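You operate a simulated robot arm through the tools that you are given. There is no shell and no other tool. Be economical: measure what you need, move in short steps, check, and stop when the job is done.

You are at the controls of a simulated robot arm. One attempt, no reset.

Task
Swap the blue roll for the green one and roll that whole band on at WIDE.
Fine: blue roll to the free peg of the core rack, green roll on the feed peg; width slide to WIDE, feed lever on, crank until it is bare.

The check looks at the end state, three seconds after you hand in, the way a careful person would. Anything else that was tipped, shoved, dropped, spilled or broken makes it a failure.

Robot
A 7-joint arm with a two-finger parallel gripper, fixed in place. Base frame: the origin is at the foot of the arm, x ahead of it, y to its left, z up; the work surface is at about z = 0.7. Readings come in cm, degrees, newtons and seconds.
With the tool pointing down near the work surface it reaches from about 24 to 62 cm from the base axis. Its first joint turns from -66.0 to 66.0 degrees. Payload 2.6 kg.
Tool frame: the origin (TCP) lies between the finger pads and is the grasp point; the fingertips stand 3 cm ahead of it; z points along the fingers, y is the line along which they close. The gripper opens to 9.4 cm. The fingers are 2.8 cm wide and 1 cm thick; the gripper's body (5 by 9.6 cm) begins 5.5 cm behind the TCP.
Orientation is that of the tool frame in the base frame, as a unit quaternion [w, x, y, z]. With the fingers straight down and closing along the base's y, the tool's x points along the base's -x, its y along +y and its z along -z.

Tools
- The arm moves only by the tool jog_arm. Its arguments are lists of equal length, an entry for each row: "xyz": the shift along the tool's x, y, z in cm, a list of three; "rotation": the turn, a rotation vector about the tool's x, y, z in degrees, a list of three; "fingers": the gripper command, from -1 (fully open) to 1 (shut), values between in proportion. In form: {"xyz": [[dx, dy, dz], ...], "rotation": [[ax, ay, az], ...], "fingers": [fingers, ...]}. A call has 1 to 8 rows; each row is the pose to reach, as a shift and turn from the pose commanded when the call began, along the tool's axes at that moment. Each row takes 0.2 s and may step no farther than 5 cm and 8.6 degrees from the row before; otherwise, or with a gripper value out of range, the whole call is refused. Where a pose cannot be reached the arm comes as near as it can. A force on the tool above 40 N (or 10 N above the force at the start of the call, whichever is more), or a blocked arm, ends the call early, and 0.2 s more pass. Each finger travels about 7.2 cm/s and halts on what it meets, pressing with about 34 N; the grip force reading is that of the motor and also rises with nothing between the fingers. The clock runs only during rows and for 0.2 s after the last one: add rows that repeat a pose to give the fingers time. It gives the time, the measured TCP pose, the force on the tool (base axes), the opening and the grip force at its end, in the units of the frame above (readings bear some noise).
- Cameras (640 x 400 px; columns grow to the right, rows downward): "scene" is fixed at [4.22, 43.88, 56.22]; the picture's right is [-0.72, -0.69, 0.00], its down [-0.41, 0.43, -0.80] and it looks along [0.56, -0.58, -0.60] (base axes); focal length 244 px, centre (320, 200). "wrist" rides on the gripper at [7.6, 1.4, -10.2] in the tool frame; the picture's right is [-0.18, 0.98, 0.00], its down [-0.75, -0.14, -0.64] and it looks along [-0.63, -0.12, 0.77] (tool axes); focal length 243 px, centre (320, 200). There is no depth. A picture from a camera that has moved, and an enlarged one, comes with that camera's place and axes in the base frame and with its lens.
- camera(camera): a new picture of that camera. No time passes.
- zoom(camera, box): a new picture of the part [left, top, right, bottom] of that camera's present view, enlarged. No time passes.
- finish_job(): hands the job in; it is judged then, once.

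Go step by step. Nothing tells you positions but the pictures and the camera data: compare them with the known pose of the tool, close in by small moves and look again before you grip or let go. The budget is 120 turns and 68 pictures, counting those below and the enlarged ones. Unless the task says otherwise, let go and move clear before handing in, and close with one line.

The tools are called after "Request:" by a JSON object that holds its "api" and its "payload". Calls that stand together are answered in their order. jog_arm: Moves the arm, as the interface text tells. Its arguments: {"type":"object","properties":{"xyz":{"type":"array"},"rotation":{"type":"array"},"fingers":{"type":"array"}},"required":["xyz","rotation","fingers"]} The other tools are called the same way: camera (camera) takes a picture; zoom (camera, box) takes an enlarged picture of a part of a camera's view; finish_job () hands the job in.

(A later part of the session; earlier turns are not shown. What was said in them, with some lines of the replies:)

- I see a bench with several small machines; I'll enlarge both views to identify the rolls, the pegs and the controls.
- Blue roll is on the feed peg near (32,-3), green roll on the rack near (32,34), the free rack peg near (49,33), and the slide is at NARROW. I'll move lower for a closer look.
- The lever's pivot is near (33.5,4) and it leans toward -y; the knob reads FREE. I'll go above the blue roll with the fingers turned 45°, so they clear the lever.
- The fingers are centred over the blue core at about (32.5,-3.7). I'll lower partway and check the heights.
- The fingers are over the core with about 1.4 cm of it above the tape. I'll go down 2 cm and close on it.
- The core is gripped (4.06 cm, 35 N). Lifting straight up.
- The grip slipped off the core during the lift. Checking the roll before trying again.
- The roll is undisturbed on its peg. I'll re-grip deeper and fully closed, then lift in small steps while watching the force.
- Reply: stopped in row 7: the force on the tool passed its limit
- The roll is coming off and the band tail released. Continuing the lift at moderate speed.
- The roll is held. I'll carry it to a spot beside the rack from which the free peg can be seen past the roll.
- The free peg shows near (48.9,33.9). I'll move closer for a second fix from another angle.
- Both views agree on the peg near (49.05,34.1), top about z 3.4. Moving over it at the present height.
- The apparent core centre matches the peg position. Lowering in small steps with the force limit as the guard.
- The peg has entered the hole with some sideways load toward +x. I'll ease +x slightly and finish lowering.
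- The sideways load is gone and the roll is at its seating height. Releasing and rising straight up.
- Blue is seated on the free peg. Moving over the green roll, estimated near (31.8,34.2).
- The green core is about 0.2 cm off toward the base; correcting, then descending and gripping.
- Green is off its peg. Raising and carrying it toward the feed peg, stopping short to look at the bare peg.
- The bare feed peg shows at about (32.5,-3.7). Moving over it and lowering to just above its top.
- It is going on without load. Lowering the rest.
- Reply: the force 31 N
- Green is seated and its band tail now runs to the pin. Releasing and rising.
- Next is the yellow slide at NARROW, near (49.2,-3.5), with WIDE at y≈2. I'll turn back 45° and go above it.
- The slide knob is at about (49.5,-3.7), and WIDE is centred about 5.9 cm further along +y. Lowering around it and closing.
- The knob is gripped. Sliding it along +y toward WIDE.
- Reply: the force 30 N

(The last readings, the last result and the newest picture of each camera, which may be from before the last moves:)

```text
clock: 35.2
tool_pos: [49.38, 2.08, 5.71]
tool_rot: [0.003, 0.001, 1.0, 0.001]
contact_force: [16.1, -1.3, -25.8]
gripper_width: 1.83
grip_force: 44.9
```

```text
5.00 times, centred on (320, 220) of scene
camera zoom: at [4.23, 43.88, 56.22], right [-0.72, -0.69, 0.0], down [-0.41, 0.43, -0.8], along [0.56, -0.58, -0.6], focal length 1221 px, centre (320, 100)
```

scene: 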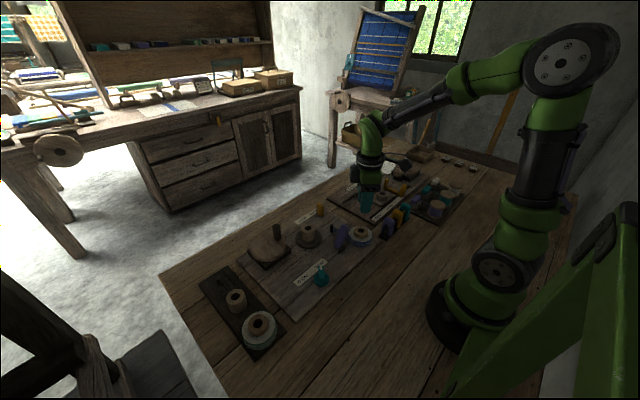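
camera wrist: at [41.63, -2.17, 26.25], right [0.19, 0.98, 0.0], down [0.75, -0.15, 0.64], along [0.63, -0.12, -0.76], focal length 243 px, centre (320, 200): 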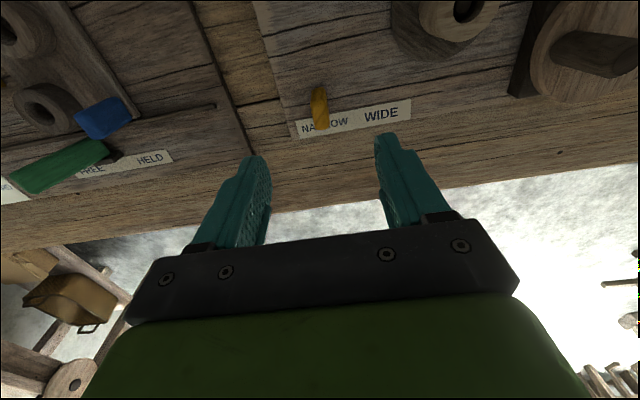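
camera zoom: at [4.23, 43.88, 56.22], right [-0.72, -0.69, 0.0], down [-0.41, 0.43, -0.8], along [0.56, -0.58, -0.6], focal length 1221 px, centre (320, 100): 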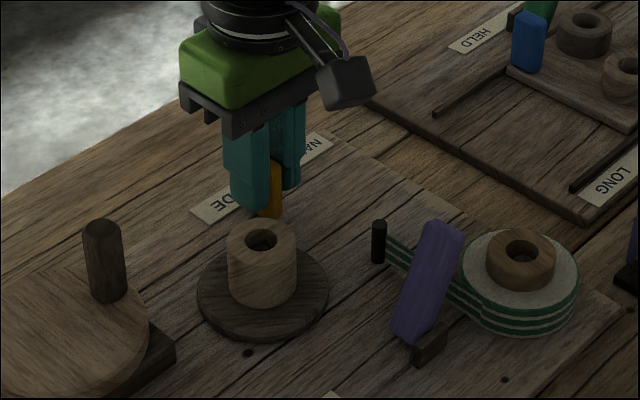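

It moved with little drag and sits beside WIDE. A small extra push to feel for the end stop.

Request:
{"api": "jog_arm", "payload": {"xyz": [[0, 0.3, 0], [0, 0.6, 0], [0, 0.9, 0]], "rotation": [[0, 0, 0], [0, 0, 0], [0, 0, 0]], "fingers": [0.7, 0.7, 0.7]}}

```text
clock: 36.0
tool_pos: [49.3, 2.64, 5.65]
tool_rot: [0.002, 0.003, 1.0, -0.003]
contact_force: [10.2, -17.8, -23.6]
gripper_width: 1.84
grip_force: 45.1
```

The end stop is felt at y≈2.6. Releasing and rising clear.

Request:
{"api": "jog_arm", "payload": {"xyz": [[0, -0.3, 0], [0, -0.3, 0], [0, -0.3, 0], [0, -0.3, -3], [0, -0.3, -7], [0, -0.3, -10]], "rotation": [[0, 0, 0], [0, 0, 0], [0, 0, 0], [0, 0, 0], [0, 0, 0], [0, 0, 0]], "fingers": [0.7, 0.4, 0.1, 0.1, 0.1, 0.1]}}

Request:
{"api": "camera", "payload": {"camera": "wrist"}}

```text
clock: 37.4
tool_pos: [49.34, 2.45, 15.85]
tool_rot: [0.002, 0.001, 1.0, 0.001]
contact_force: [0.4, 0.0, 0.2]
gripper_width: 4.2
grip_force: 0.2
```

```text
27 pictures are left
camera wrist: at [41.61, 3.94, 26.09], right [0.19, 0.98, 0.0], down [0.75, -0.14, 0.64], along [0.63, -0.12, -0.77], focal length 243 px, centre (320, 200)
```

wrist: 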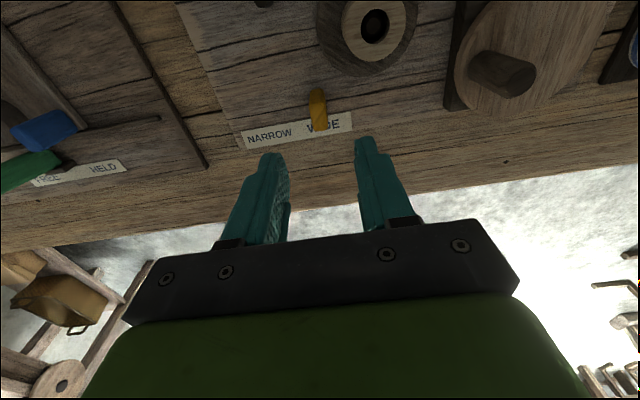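

The slide is at WIDE. Next is the feed lever: I'll place closed fingertips on its -y side, above the roll height, and push it gently toward +y.

Request:
{"api": "jog_arm", "payload": {"xyz": [[4.5, -1.4, 0], [9, -2.8, 0], [14.1, -4.4, 0], [14.1, -4.4, 3.5], [14.1, -4.4, 7], [14.1, -4.4, 7]], "rotation": [[0, 0, 0], [0, 0, 0], [0, 0, 0], [0, 0, 0], [0, 0, 0], [0, 0, 0]], "fingers": [0.6, 1, 1, 1, 1, 1]}}

Request:
{"api": "zoom", "payload": {"camera": "scene", "box": [310, 190, 390, 250]}}

```text
refused: row 3 steps farther than a row can; nothing moved
```

```text
6.67 times, centred on (350, 220) of scene
camera zoom: at [4.22, 43.88, 56.22], right [-0.72, -0.69, 0.0], down [-0.41, 0.43, -0.8], along [0.56, -0.58, -0.6], focal length 1628 px, centre (120, 67)
```

zoom: 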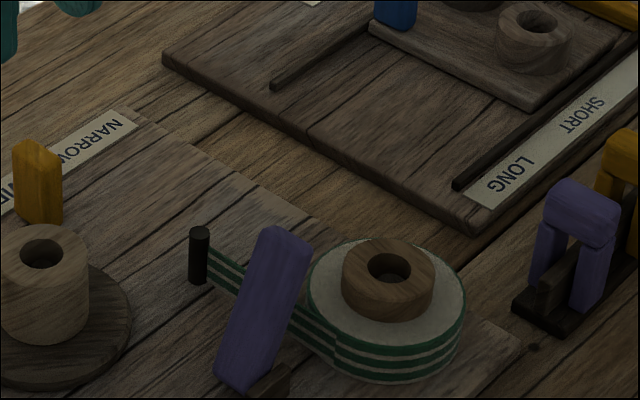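

Request:
{"api": "jog_arm", "payload": {"xyz": [[3.5, -1.1, 0], [7, -2.2, 0], [10.5, -3.3, 0], [14.1, -4.4, 0], [14.1, -4.4, 3.5], [14.1, -4.4, 7], [14.1, -4.4, 7]], "rotation": [[0, 0, 0], [0, 0, 0], [0, 0, 0], [0, 0, 0], [0, 0, 0], [0, 0, 0], [0, 0, 0]], "fingers": [0.6, 1, 1, 1, 1, 1, 1]}}

Request:
{"api": "zoom", "payload": {"camera": "scene", "box": [310, 190, 390, 250]}}

```text
clock: 39.0
tool_pos: [35.3, -1.74, 8.59]
tool_rot: [0.002, 0.003, 1.0, 0.001]
contact_force: [-0.1, -0.2, -0.7]
gripper_width: 0.0
grip_force: 32.4
```

```text
6.67 times, centred on (350, 220) of scene
camera zoom: at [4.22, 43.88, 56.22], right [-0.72, -0.69, 0.0], down [-0.41, 0.43, -0.8], along [0.56, -0.58, -0.6], focal length 1628 px, centre (120, 67)
```

zoom: 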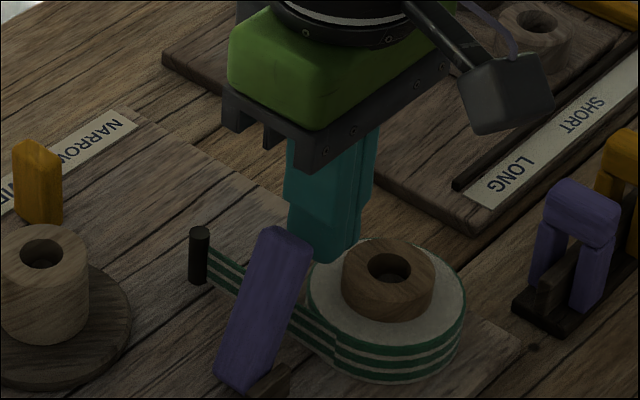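

The fingertips are just behind the lever. Pushing +y in small steps.

Request:
{"api": "jog_arm", "payload": {"xyz": [[0, 0.6, 0], [0, 1.2, 0], [0, 1.8, 0], [0, 2.4, 0], [0, 3.0, 0]], "rotation": [[0, 0, 0], [0, 0, 0], [0, 0, 0], [0, 0, 0], [0, 0, 0]], "fingers": [1, 1, 1, 1, 1]}}

Request:
{"api": "zoom", "payload": {"camera": "scene", "box": [310, 190, 390, 250]}}

```text
clock: 40.3
tool_pos: [35.39, 1.09, 8.9]
tool_rot: [0.004, 0.003, 1.0, 0.001]
contact_force: [-3.6, -2.4, 6.7]
gripper_width: 0.0
grip_force: 32.9
stopped in row 5: the force on the tool passed its limit (the readings are from after the stop); the commanded pose is now the measured one
```

```text
6.67 times, centred on (350, 220) of scene
camera zoom: at [4.22, 43.88, 56.22], right [-0.72, -0.69, 0.0], down [-0.41, 0.43, -0.8], along [0.56, -0.58, -0.6], focal length 1628 px, centre (120, 67)
```

zoom: 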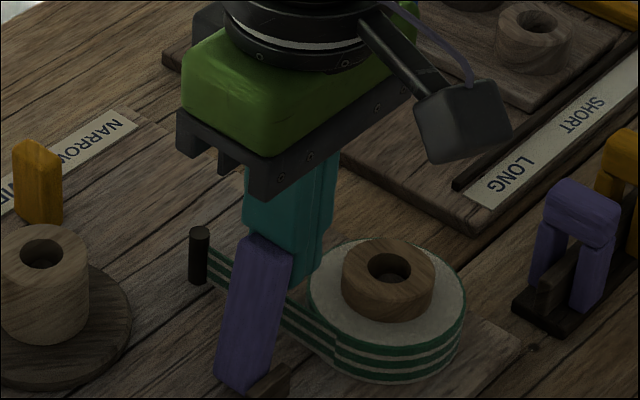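

The lever moved partly upright, then resisted. I'll back off and see where it rests.

Request:
{"api": "jog_arm", "payload": {"xyz": [[0, -1, 0], [0, -2, 0], [0, -2.5, 0]], "rotation": [[0, 0, 0], [0, 0, 0], [0, 0, 0]], "fingers": [1, 1, 1]}}

Request:
{"api": "zoom", "payload": {"camera": "scene", "box": [325, 205, 375, 255]}}

```text
clock: 41.1
tool_pos: [35.35, -1.36, 8.9]
tool_rot: [0.003, 0.003, 1.0, 0.001]
contact_force: [0.6, 0.4, 0.1]
gripper_width: 0.01
grip_force: 32.8
```

```text
8.00 times, centred on (350, 230) of scene
camera zoom: at [4.22, 43.88, 56.22], right [-0.72, -0.69, 0.0], down [-0.41, 0.43, -0.8], along [0.56, -0.58, -0.6], focal length 1953 px, centre (80, -40)
```

zoom: 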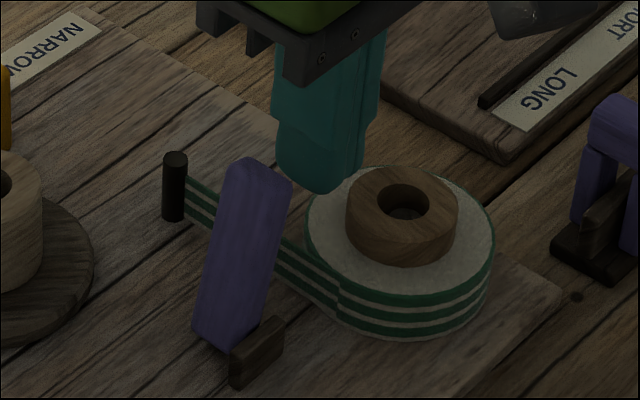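

The lever stayed where I pushed it, so it is friction-held, not sprung. Pushing again more slowly.

Request:
{"api": "jog_arm", "payload": {"xyz": [[0, 1.2, 0], [0, 2.2, 0], [0, 2.5, 0], [0, 2.7, 0], [0, 2.9, 0], [0, 3.1, 0], [0, 3.3, 0]], "rotation": [[0, 0, 0], [0, 0, 0], [0, 0, 0], [0, 0, 0], [0, 0, 0], [0, 0, 0], [0, 0, 0]], "fingers": [1, 1, 1, 1, 1, 1, 1]}}

```text
clock: 42.6
tool_pos: [35.37, 1.65, 9.0]
tool_rot: [0.004, 0.004, 1.0, 0.001]
contact_force: [-3.1, -1.6, 8.8]
gripper_width: 0.0
grip_force: 33.2
stopped in row 7: the force on the tool passed its limit (the readings are from after the stop); the commanded pose is now the measured one
```

Request:
{"api": "jog_arm", "payload": {"xyz": [[0, 0.3, 0], [0, 0.6, 0], [0, 0.9, 0], [0, 1.2, 0], [0, 1.5, 0]], "rotation": [[0, 0, 0], [0, 0, 0], [0, 0, 0], [0, 0, 0], [0, 0, 0]], "fingers": [1, 1, 1, 1, 1]}}

Request:
{"api": "camera", "payload": {"camera": "wrist"}}

```text
clock: 43.6
tool_pos: [35.41, 2.41, 9.21]
tool_rot: [0.005, 0.005, 1.0, -0.001]
contact_force: [-3.6, -4.7, 6.4]
gripper_width: 0.01
grip_force: 33.2
stopped in row 4: the force on the tool passed its limit (the readings are from after the stop); the commanded pose is now the measured one
```

```text
22 pictures are left
camera wrist: at [27.6, 3.93, 19.33], right [0.19, 0.98, 0.0], down [0.75, -0.15, 0.65], along [0.64, -0.13, -0.76], focal length 243 px, centre (320, 200)
```

wrist: 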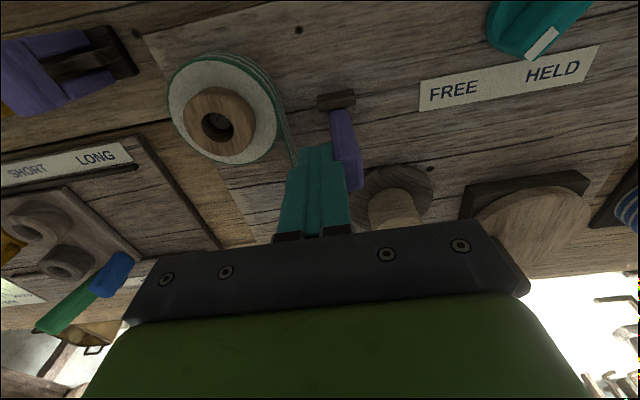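

The lever is now nearly upright and moving steadily. Continuing the push.

Request:
{"api": "jog_arm", "payload": {"xyz": [[0, 0.3, 0], [0, 0.6, 0], [0, 0.9, 0], [0, 1.2, 0], [0, 1.5, 0], [0, 1.8, 0], [0, 2.1, 0]], "rotation": [[0, 0, 0], [0, 0, 0], [0, 0, 0], [0, 0, 0], [0, 0, 0], [0, 0, 0], [0, 0, 0]], "fingers": [1, 1, 1, 1, 1, 1, 1]}}

Request:
{"api": "jog_arm", "payload": {"xyz": [[0, 0.3, 0], [0, 0.6, 0], [0, 0.9, 0], [0, 1.2, 0], [0, 1.5, 0], [0, 1.8, 0], [0, 2.1, 0]], "rotation": [[0, 0, 0], [0, 0, 0], [0, 0, 0], [0, 0, 0], [0, 0, 0], [0, 0, 0], [0, 0, 0]], "fingers": [1, 1, 1, 1, 1, 1, 1]}}

```text
clock: 45.2
tool_pos: [35.38, 4.29, 9.04]
tool_rot: [0.004, 0.007, 1.0, -0.004]
contact_force: [-4.1, -30.8, 5.6]
gripper_width: 0.0
grip_force: 32.9
```

```text
clock: 45.6
tool_pos: [35.38, 4.17, 9.08]
tool_rot: [0.004, 0.009, 1.0, -0.007]
contact_force: [-2.5, -7.6, 5.4]
gripper_width: 0.0
grip_force: 33.3
stopped in row 2: the force on the tool passed its limit (the readings are from after the stop); the commanded pose is now the measured one
```

Request:
{"api": "jog_arm", "payload": {"xyz": [[0, 0.25, 0], [0, 0.5, 0], [0, 0.75, 0]], "rotation": [[0, 0, 0], [0, 0, 0], [0, 0, 0]], "fingers": [1, 1, 1]}}

Request:
{"api": "zoom", "payload": {"camera": "scene", "box": [300, 200, 380, 260]}}

```text
clock: 46.4
tool_pos: [35.46, 4.29, 9.02]
tool_rot: [0.005, 0.011, 1.0, -0.012]
contact_force: [-1.9, -7.9, 4.8]
gripper_width: 0.01
grip_force: 33.2
stopped in row 3: the force on the tool passed its limit (the readings are from after the stop); the commanded pose is now the measured one
```

```text
6.67 times, centred on (340, 230) of scene
camera zoom: at [4.21, 43.88, 56.22], right [-0.72, -0.69, 0.0], down [-0.41, 0.43, -0.8], along [0.56, -0.58, -0.6], focal length 1628 px, centre (187, 0)
```

zoom: 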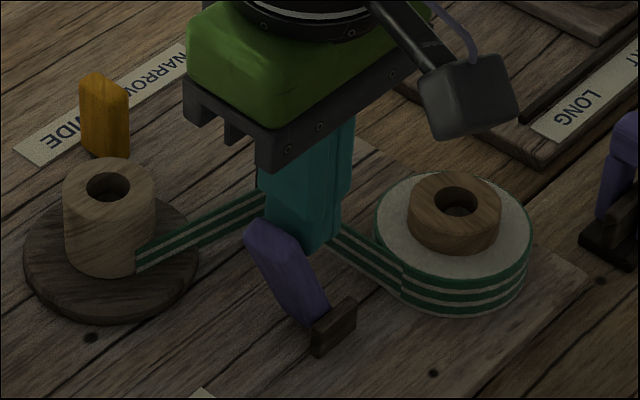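

The lever is at its other stop and the green band now runs to the take-up core, so feed is on. Backing off, rising, and moving above the crank handle near (48.2,15.7).

Request:
{"api": "jog_arm", "payload": {"xyz": [[0, -1, 0], [0, -1, -4], [0, -1, -7], [-3.2, 2, -7], [-6.4, 5, -7], [-9.6, 8.2, -7], [-12.7, 11.4, -7], [-12.7, 11.4, -7]], "rotation": [[0, 0, 0], [0, 0, 0], [0, 0, 0], [0, 0, 0], [0, 0, 0], [0, 0, 0], [0, 0, 0], [0, 0, 0]], "fingers": [1, 1, 1, 0.5, 0.2, 0.2, 0.2, 0.2]}}

Request:
{"api": "camera", "payload": {"camera": "wrist"}}

```text
clock: 48.2
tool_pos: [48.28, 15.5, 15.96]
tool_rot: [0.003, 0.011, 1.0, -0.011]
contact_force: [0.2, 1.2, -0.6]
gripper_width: 3.74
grip_force: 0.1
```

```text
20 pictures are left
camera wrist: at [40.61, 17.22, 26.19], right [0.2, 0.98, -0.02], down [0.75, -0.14, 0.65], along [0.63, -0.15, -0.76], focal length 243 px, centre (320, 200)
```

wrist: 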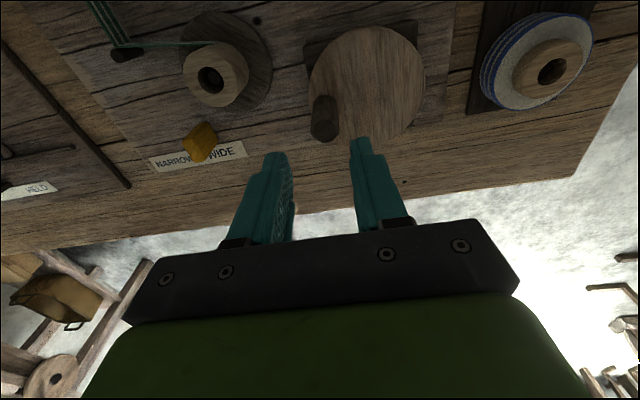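

Handle is at about (48.1,15.6), disc centre about (47.2,19.6). Lowering round the handle and gripping.

Request:
{"api": "jog_arm", "payload": {"xyz": [[0.15, 0.05, 3], [0.15, 0.05, 5.5], [0.15, 0.05, 7.7], [0.15, 0.05, 7.7], [0.15, 0.05, 7.7], [0.15, 0.05, 7.7]], "rotation": [[0, 0, 0], [0, 0, 0], [0, 0, 0], [0, 0, 0], [0, 0, 0], [0, 0, 0]], "fingers": [0.2, 0.2, 0.2, 0.5, 0.7, 0.7]}}

Request:
{"api": "zoom", "payload": {"camera": "scene", "box": [220, 180, 340, 270]}}

```text
clock: 49.6
tool_pos: [48.14, 15.86, 8.25]
tool_rot: [0.004, 0.008, 1.0, -0.007]
contact_force: [-0.1, 18.5, -3.4]
gripper_width: 2.2
grip_force: 45.0
```

```text
4.44 times, centred on (280, 225) of scene
camera zoom: at [4.22, 43.88, 56.22], right [-0.72, -0.69, 0.0], down [-0.41, 0.43, -0.8], along [0.56, -0.58, -0.6], focal length 1085 px, centre (498, 89)
```

zoom: 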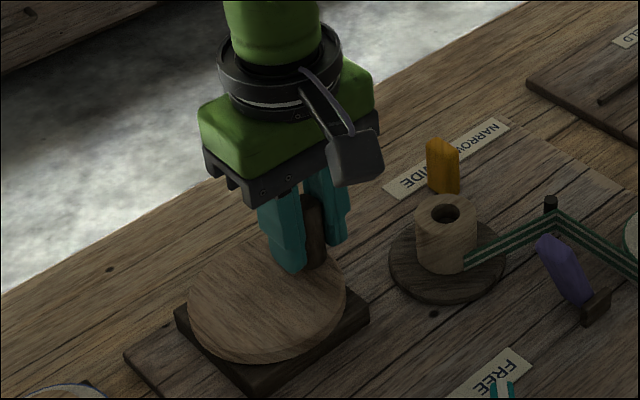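

The handle is gripped. I'll start turning clockwise (seen from above) with a short arc, and read the forces.

Request:
{"api": "jog_arm", "payload": {"xyz": [[0.3, 0.35, 0], [0.7, 0.33, 0], [1.1, 0.32, 0], [1.5, 0.36, 0], [1.9, 0.45, 0], [2.3, 0.6, 0], [2.65, 0.78, 0], [2.65, 0.78, 0]], "rotation": [[0, 0, 0], [0, 0, 0], [0, 0, 0], [0, 0, 0], [0, 0, 0], [0, 0, 0], [0, 0, 0], [0, 0, 0]], "fingers": [0.7, 0.7, 0.7, 0.7, 0.7, 0.7, 0.7, 0.7]}}

Request:
{"api": "zoom", "payload": {"camera": "scene", "box": [220, 180, 400, 300]}}

```text
clock: 51.4
tool_pos: [45.81, 16.64, 8.23]
tool_rot: [0.006, 0.008, 1.0, -0.006]
contact_force: [22.1, 27.6, -11.8]
gripper_width: 2.14
grip_force: 45.3
```

```text
3.33 times, centred on (310, 240) of scene
camera zoom: at [4.23, 43.88, 56.22], right [-0.72, -0.69, 0.0], down [-0.41, 0.43, -0.8], along [0.56, -0.58, -0.6], focal length 814 px, centre (353, 67)
```

zoom: 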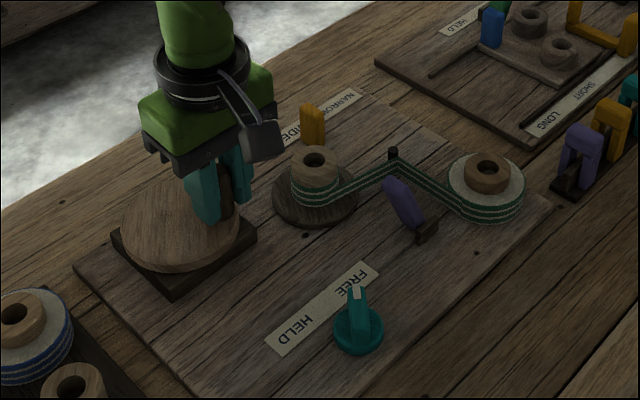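

The band is winding onto the core, so the direction is right. I'll refine the crank centre to about (47.9,19.55), radius 3.6, and continue round.

Request:
{"api": "jog_arm", "payload": {"xyz": [[-0.32, 0.3, 0], [0.53, 1.16, 0], [1.06, 2.29, 0], [1.17, 3.53, 0], [0.84, 4.74, 0], [0.13, 5.77, 0], [-0.9, 6.48, 0], [-2.11, 6.81, 0]], "rotation": [[0, 0, 0], [0, 0, 0], [0, 0, 0], [0, 0, 0], [0, 0, 0], [0, 0, 0], [0, 0, 0], [0, 0, 0]], "fingers": [0.7, 0.7, 0.7, 0.7, 0.7, 0.7, 0.7, 0.7]}}

```text
clock: 53.2
tool_pos: [47.96, 23.02, 8.18]
tool_rot: [0.006, 0.011, 1.0, -0.01]
contact_force: [-0.2, -1.4, 18.8]
gripper_width: 2.16
grip_force: 45.0
```

Forces are now small. Continuing round in 30° steps.

Request:
{"api": "jog_arm", "payload": {"xyz": [[-1.91, -0.43, -0.1], [-3.27, -1.66, -0.1], [-3.85, -3.4, -0.1], [-3.47, -5.2, -0.1], [-2.24, -6.57, -0.1], [-0.49, -7.14, -0.1], [1.31, -6.76, -0.1], [2.67, -5.54, -0.1]], "rotation": [[0, 0, 0], [0, 0, 0], [0, 0, 0], [0, 0, 0], [0, 0, 0], [0, 0, 0], [0, 0, 0], [0, 0, 0]], "fingers": [0.7, 0.7, 0.7, 0.7, 0.7, 0.7, 0.7, 0.7]}}

Request:
{"api": "zoom", "payload": {"camera": "scene", "box": [220, 180, 400, 300]}}

```text
clock: 55.0
tool_pos: [44.63, 17.76, 8.14]
tool_rot: [-0.001, 0.01, 1.0, -0.01]
contact_force: [-10.2, -5.6, -1.0]
gripper_width: 2.12
grip_force: 44.8
```

```text
3.33 times, centred on (310, 240) of scene
camera zoom: at [4.22, 43.88, 56.22], right [-0.72, -0.69, 0.0], down [-0.41, 0.43, -0.8], along [0.56, -0.58, -0.6], focal length 814 px, centre (353, 67)
```

zoom: 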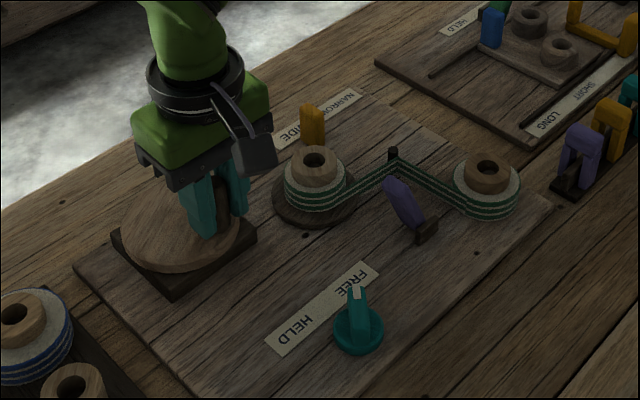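

Winding well; the green roll is shrinking. Continuing.

Request:
{"api": "jog_arm", "payload": {"xyz": [[0.68, 1.76, 0], [0.29, 3.59, 0], [-0.95, 4.97, 0], [-2.72, 5.56, 0], [-4.55, 5.17, 0], [-5.93, 3.93, 0], [-6.52, 2.16, 0], [-6.14, 0.33, 0]], "rotation": [[0, 0, 0], [0, 0, 0], [0, 0, 0], [0, 0, 0], [0, 0, 0], [0, 0, 0], [0, 0, 0], [0, 0, 0]], "fingers": [0.7, 0.7, 0.7, 0.7, 0.7, 0.7, 0.7, 0.7]}}

```text
clock: 56.8
tool_pos: [51.22, 17.84, 8.17]
tool_rot: [0.002, 0.01, 1.0, -0.011]
contact_force: [3.4, -1.0, -17.7]
gripper_width: 2.17
grip_force: 45.6
```

Request:
{"api": "jog_arm", "payload": {"xyz": [[1.24, -1.39, 0.05], [3.01, -1.97, 0.05], [4.84, -1.59, 0.05], [6.23, -0.34, 0.05], [6.81, 1.42, 0.05], [6.43, 3.25, 0.05], [5.18, 4.64, 0.05], [3.42, 5.22, 0.05]], "rotation": [[0, 0, 0], [0, 0, 0], [0, 0, 0], [0, 0, 0], [0, 0, 0], [0, 0, 0], [0, 0, 0], [0, 0, 0]], "fingers": [0.7, 0.7, 0.7, 0.7, 0.7, 0.7, 0.7, 0.7]}}

Request:
{"api": "zoom", "payload": {"camera": "scene", "box": [220, 180, 400, 300]}}

```text
clock: 58.6
tool_pos: [47.91, 22.92, 8.2]
tool_rot: [0.006, 0.011, 1.0, -0.011]
contact_force: [-0.5, -4.8, 2.5]
gripper_width: 2.15
grip_force: 44.6
```

```text
3.33 times, centred on (310, 240) of scene
camera zoom: at [4.21, 43.88, 56.22], right [-0.72, -0.69, 0.0], down [-0.41, 0.43, -0.8], along [0.56, -0.58, -0.6], focal length 814 px, centre (353, 67)
```

zoom: 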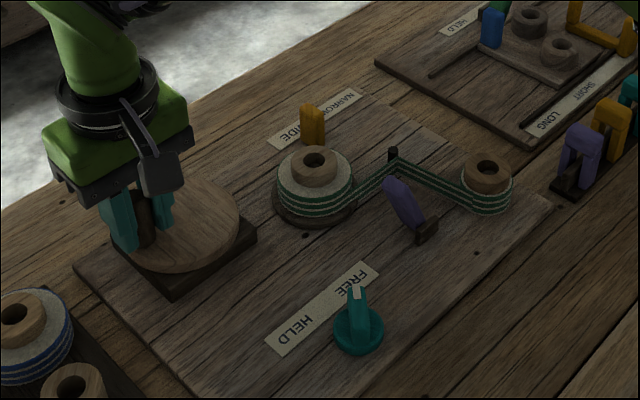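

The feed roll is nearly bare. Turning on.

Request:
{"api": "jog_arm", "payload": {"xyz": [[-1.83, -0.38, 0], [-3.21, -1.63, 0], [-3.8, -3.4, 0], [-3.42, -5.22, 0], [-2.17, -6.61, 0], [-0.4, -7.19, 0], [1.42, -6.81, 0], [2.81, -5.57, 0]], "rotation": [[0, 0, 0], [0, 0, 0], [0, 0, 0], [0, 0, 0], [0, 0, 0], [0, 0, 0], [0, 0, 0], [0, 0, 0]], "fingers": [0.7, 0.7, 0.7, 0.7, 0.7, 0.7, 0.7, 0.7]}}

Request:
{"api": "zoom", "payload": {"camera": "scene", "box": [220, 180, 400, 300]}}

```text
clock: 60.4
tool_pos: [44.65, 17.75, 8.16]
tool_rot: [0.001, 0.01, 1.0, -0.009]
contact_force: [-10.9, -4.7, 7.6]
gripper_width: 2.16
grip_force: 45.5
```

```text
3.33 times, centred on (310, 240) of scene
camera zoom: at [4.22, 43.88, 56.22], right [-0.72, -0.69, 0.0], down [-0.41, 0.43, -0.8], along [0.56, -0.58, -0.6], focal length 814 px, centre (353, 67)
```

zoom: 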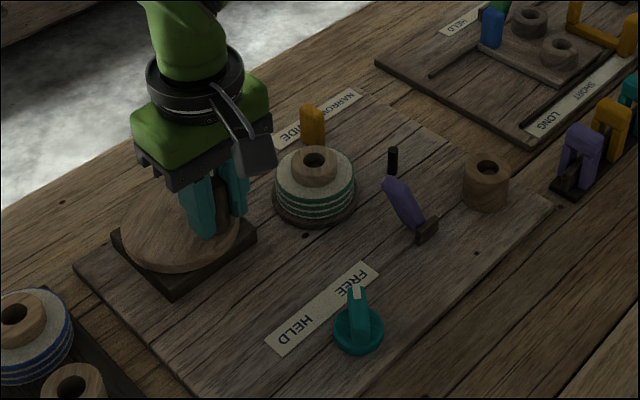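

The feed core is bare and the whole green band is on the take-up core. Releasing the handle and moving clear.

Request:
{"api": "jog_arm", "payload": {"xyz": [[0.1, 0.1, 0], [0.1, 0.1, 0], [0.1, 0.1, 0], [0.1, 0.1, -3], [0.1, 0.1, -7], [0.1, 0.1, -11.5], [0.1, 0.1, -15]], "rotation": [[0, 0, 0], [0, 0, 0], [0, 0, 0], [0, 0, 0], [0, 0, 0], [0, 0, 0], [0, 0, 0]], "fingers": [0.7, 0.3, 0.2, 0.2, 0.2, 0.2, 0.2]}}

Request:
{"api": "camera", "payload": {"camera": "scene"}}

Request:
{"api": "zoom", "payload": {"camera": "scene", "box": [200, 190, 400, 350]}}

```text
clock: 62.0
tool_pos: [44.76, 18.04, 23.21]
tool_rot: [0.004, 0.011, 1.0, -0.01]
contact_force: [-0.7, 0.2, 0.3]
gripper_width: 3.75
grip_force: 0.0
```

```text
14 pictures are left
```

scene: 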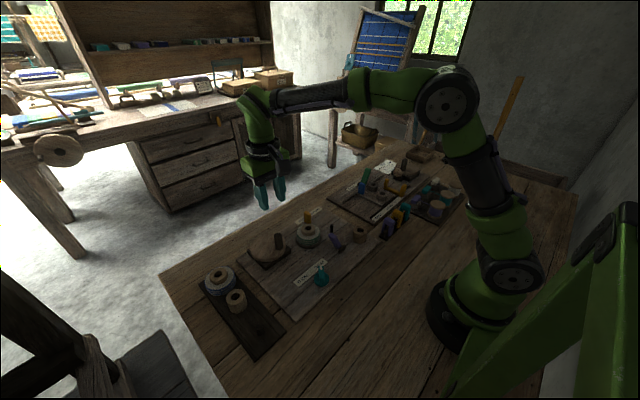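

```text
2.50 times, centred on (300, 270) of scene
camera zoom: at [4.22, 43.88, 56.22], right [-0.72, -0.69, 0.0], down [-0.41, 0.43, -0.8], along [0.56, -0.58, -0.6], focal length 610 px, centre (370, 25)
```

zoom: 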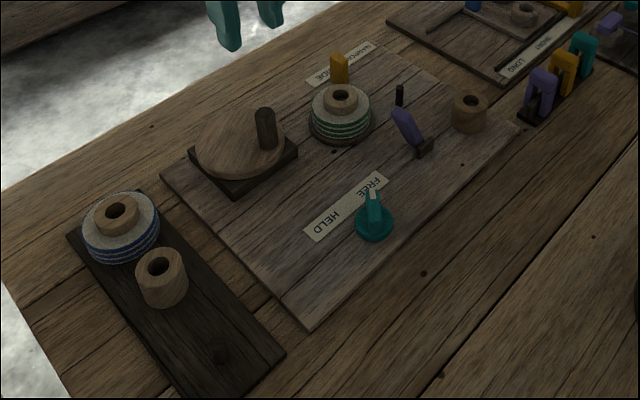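

Blue is on the rack's former free peg, the bare green core is on the feed peg, the slide is at WIDE, the lever is on, and nothing else moved. Handing in.

Request:
{"api": "finish_job", "payload": {}}

```text
The job is handed in.
```

The job is handed in: the blue roll is on the rack's free peg, and the whole green band is wound onto the take-up core at WIDE, so the feed core is bare. The feed lever is on and the arm is clear. I left the FREE/HELD knob at FREE, since the task didn't mention it.
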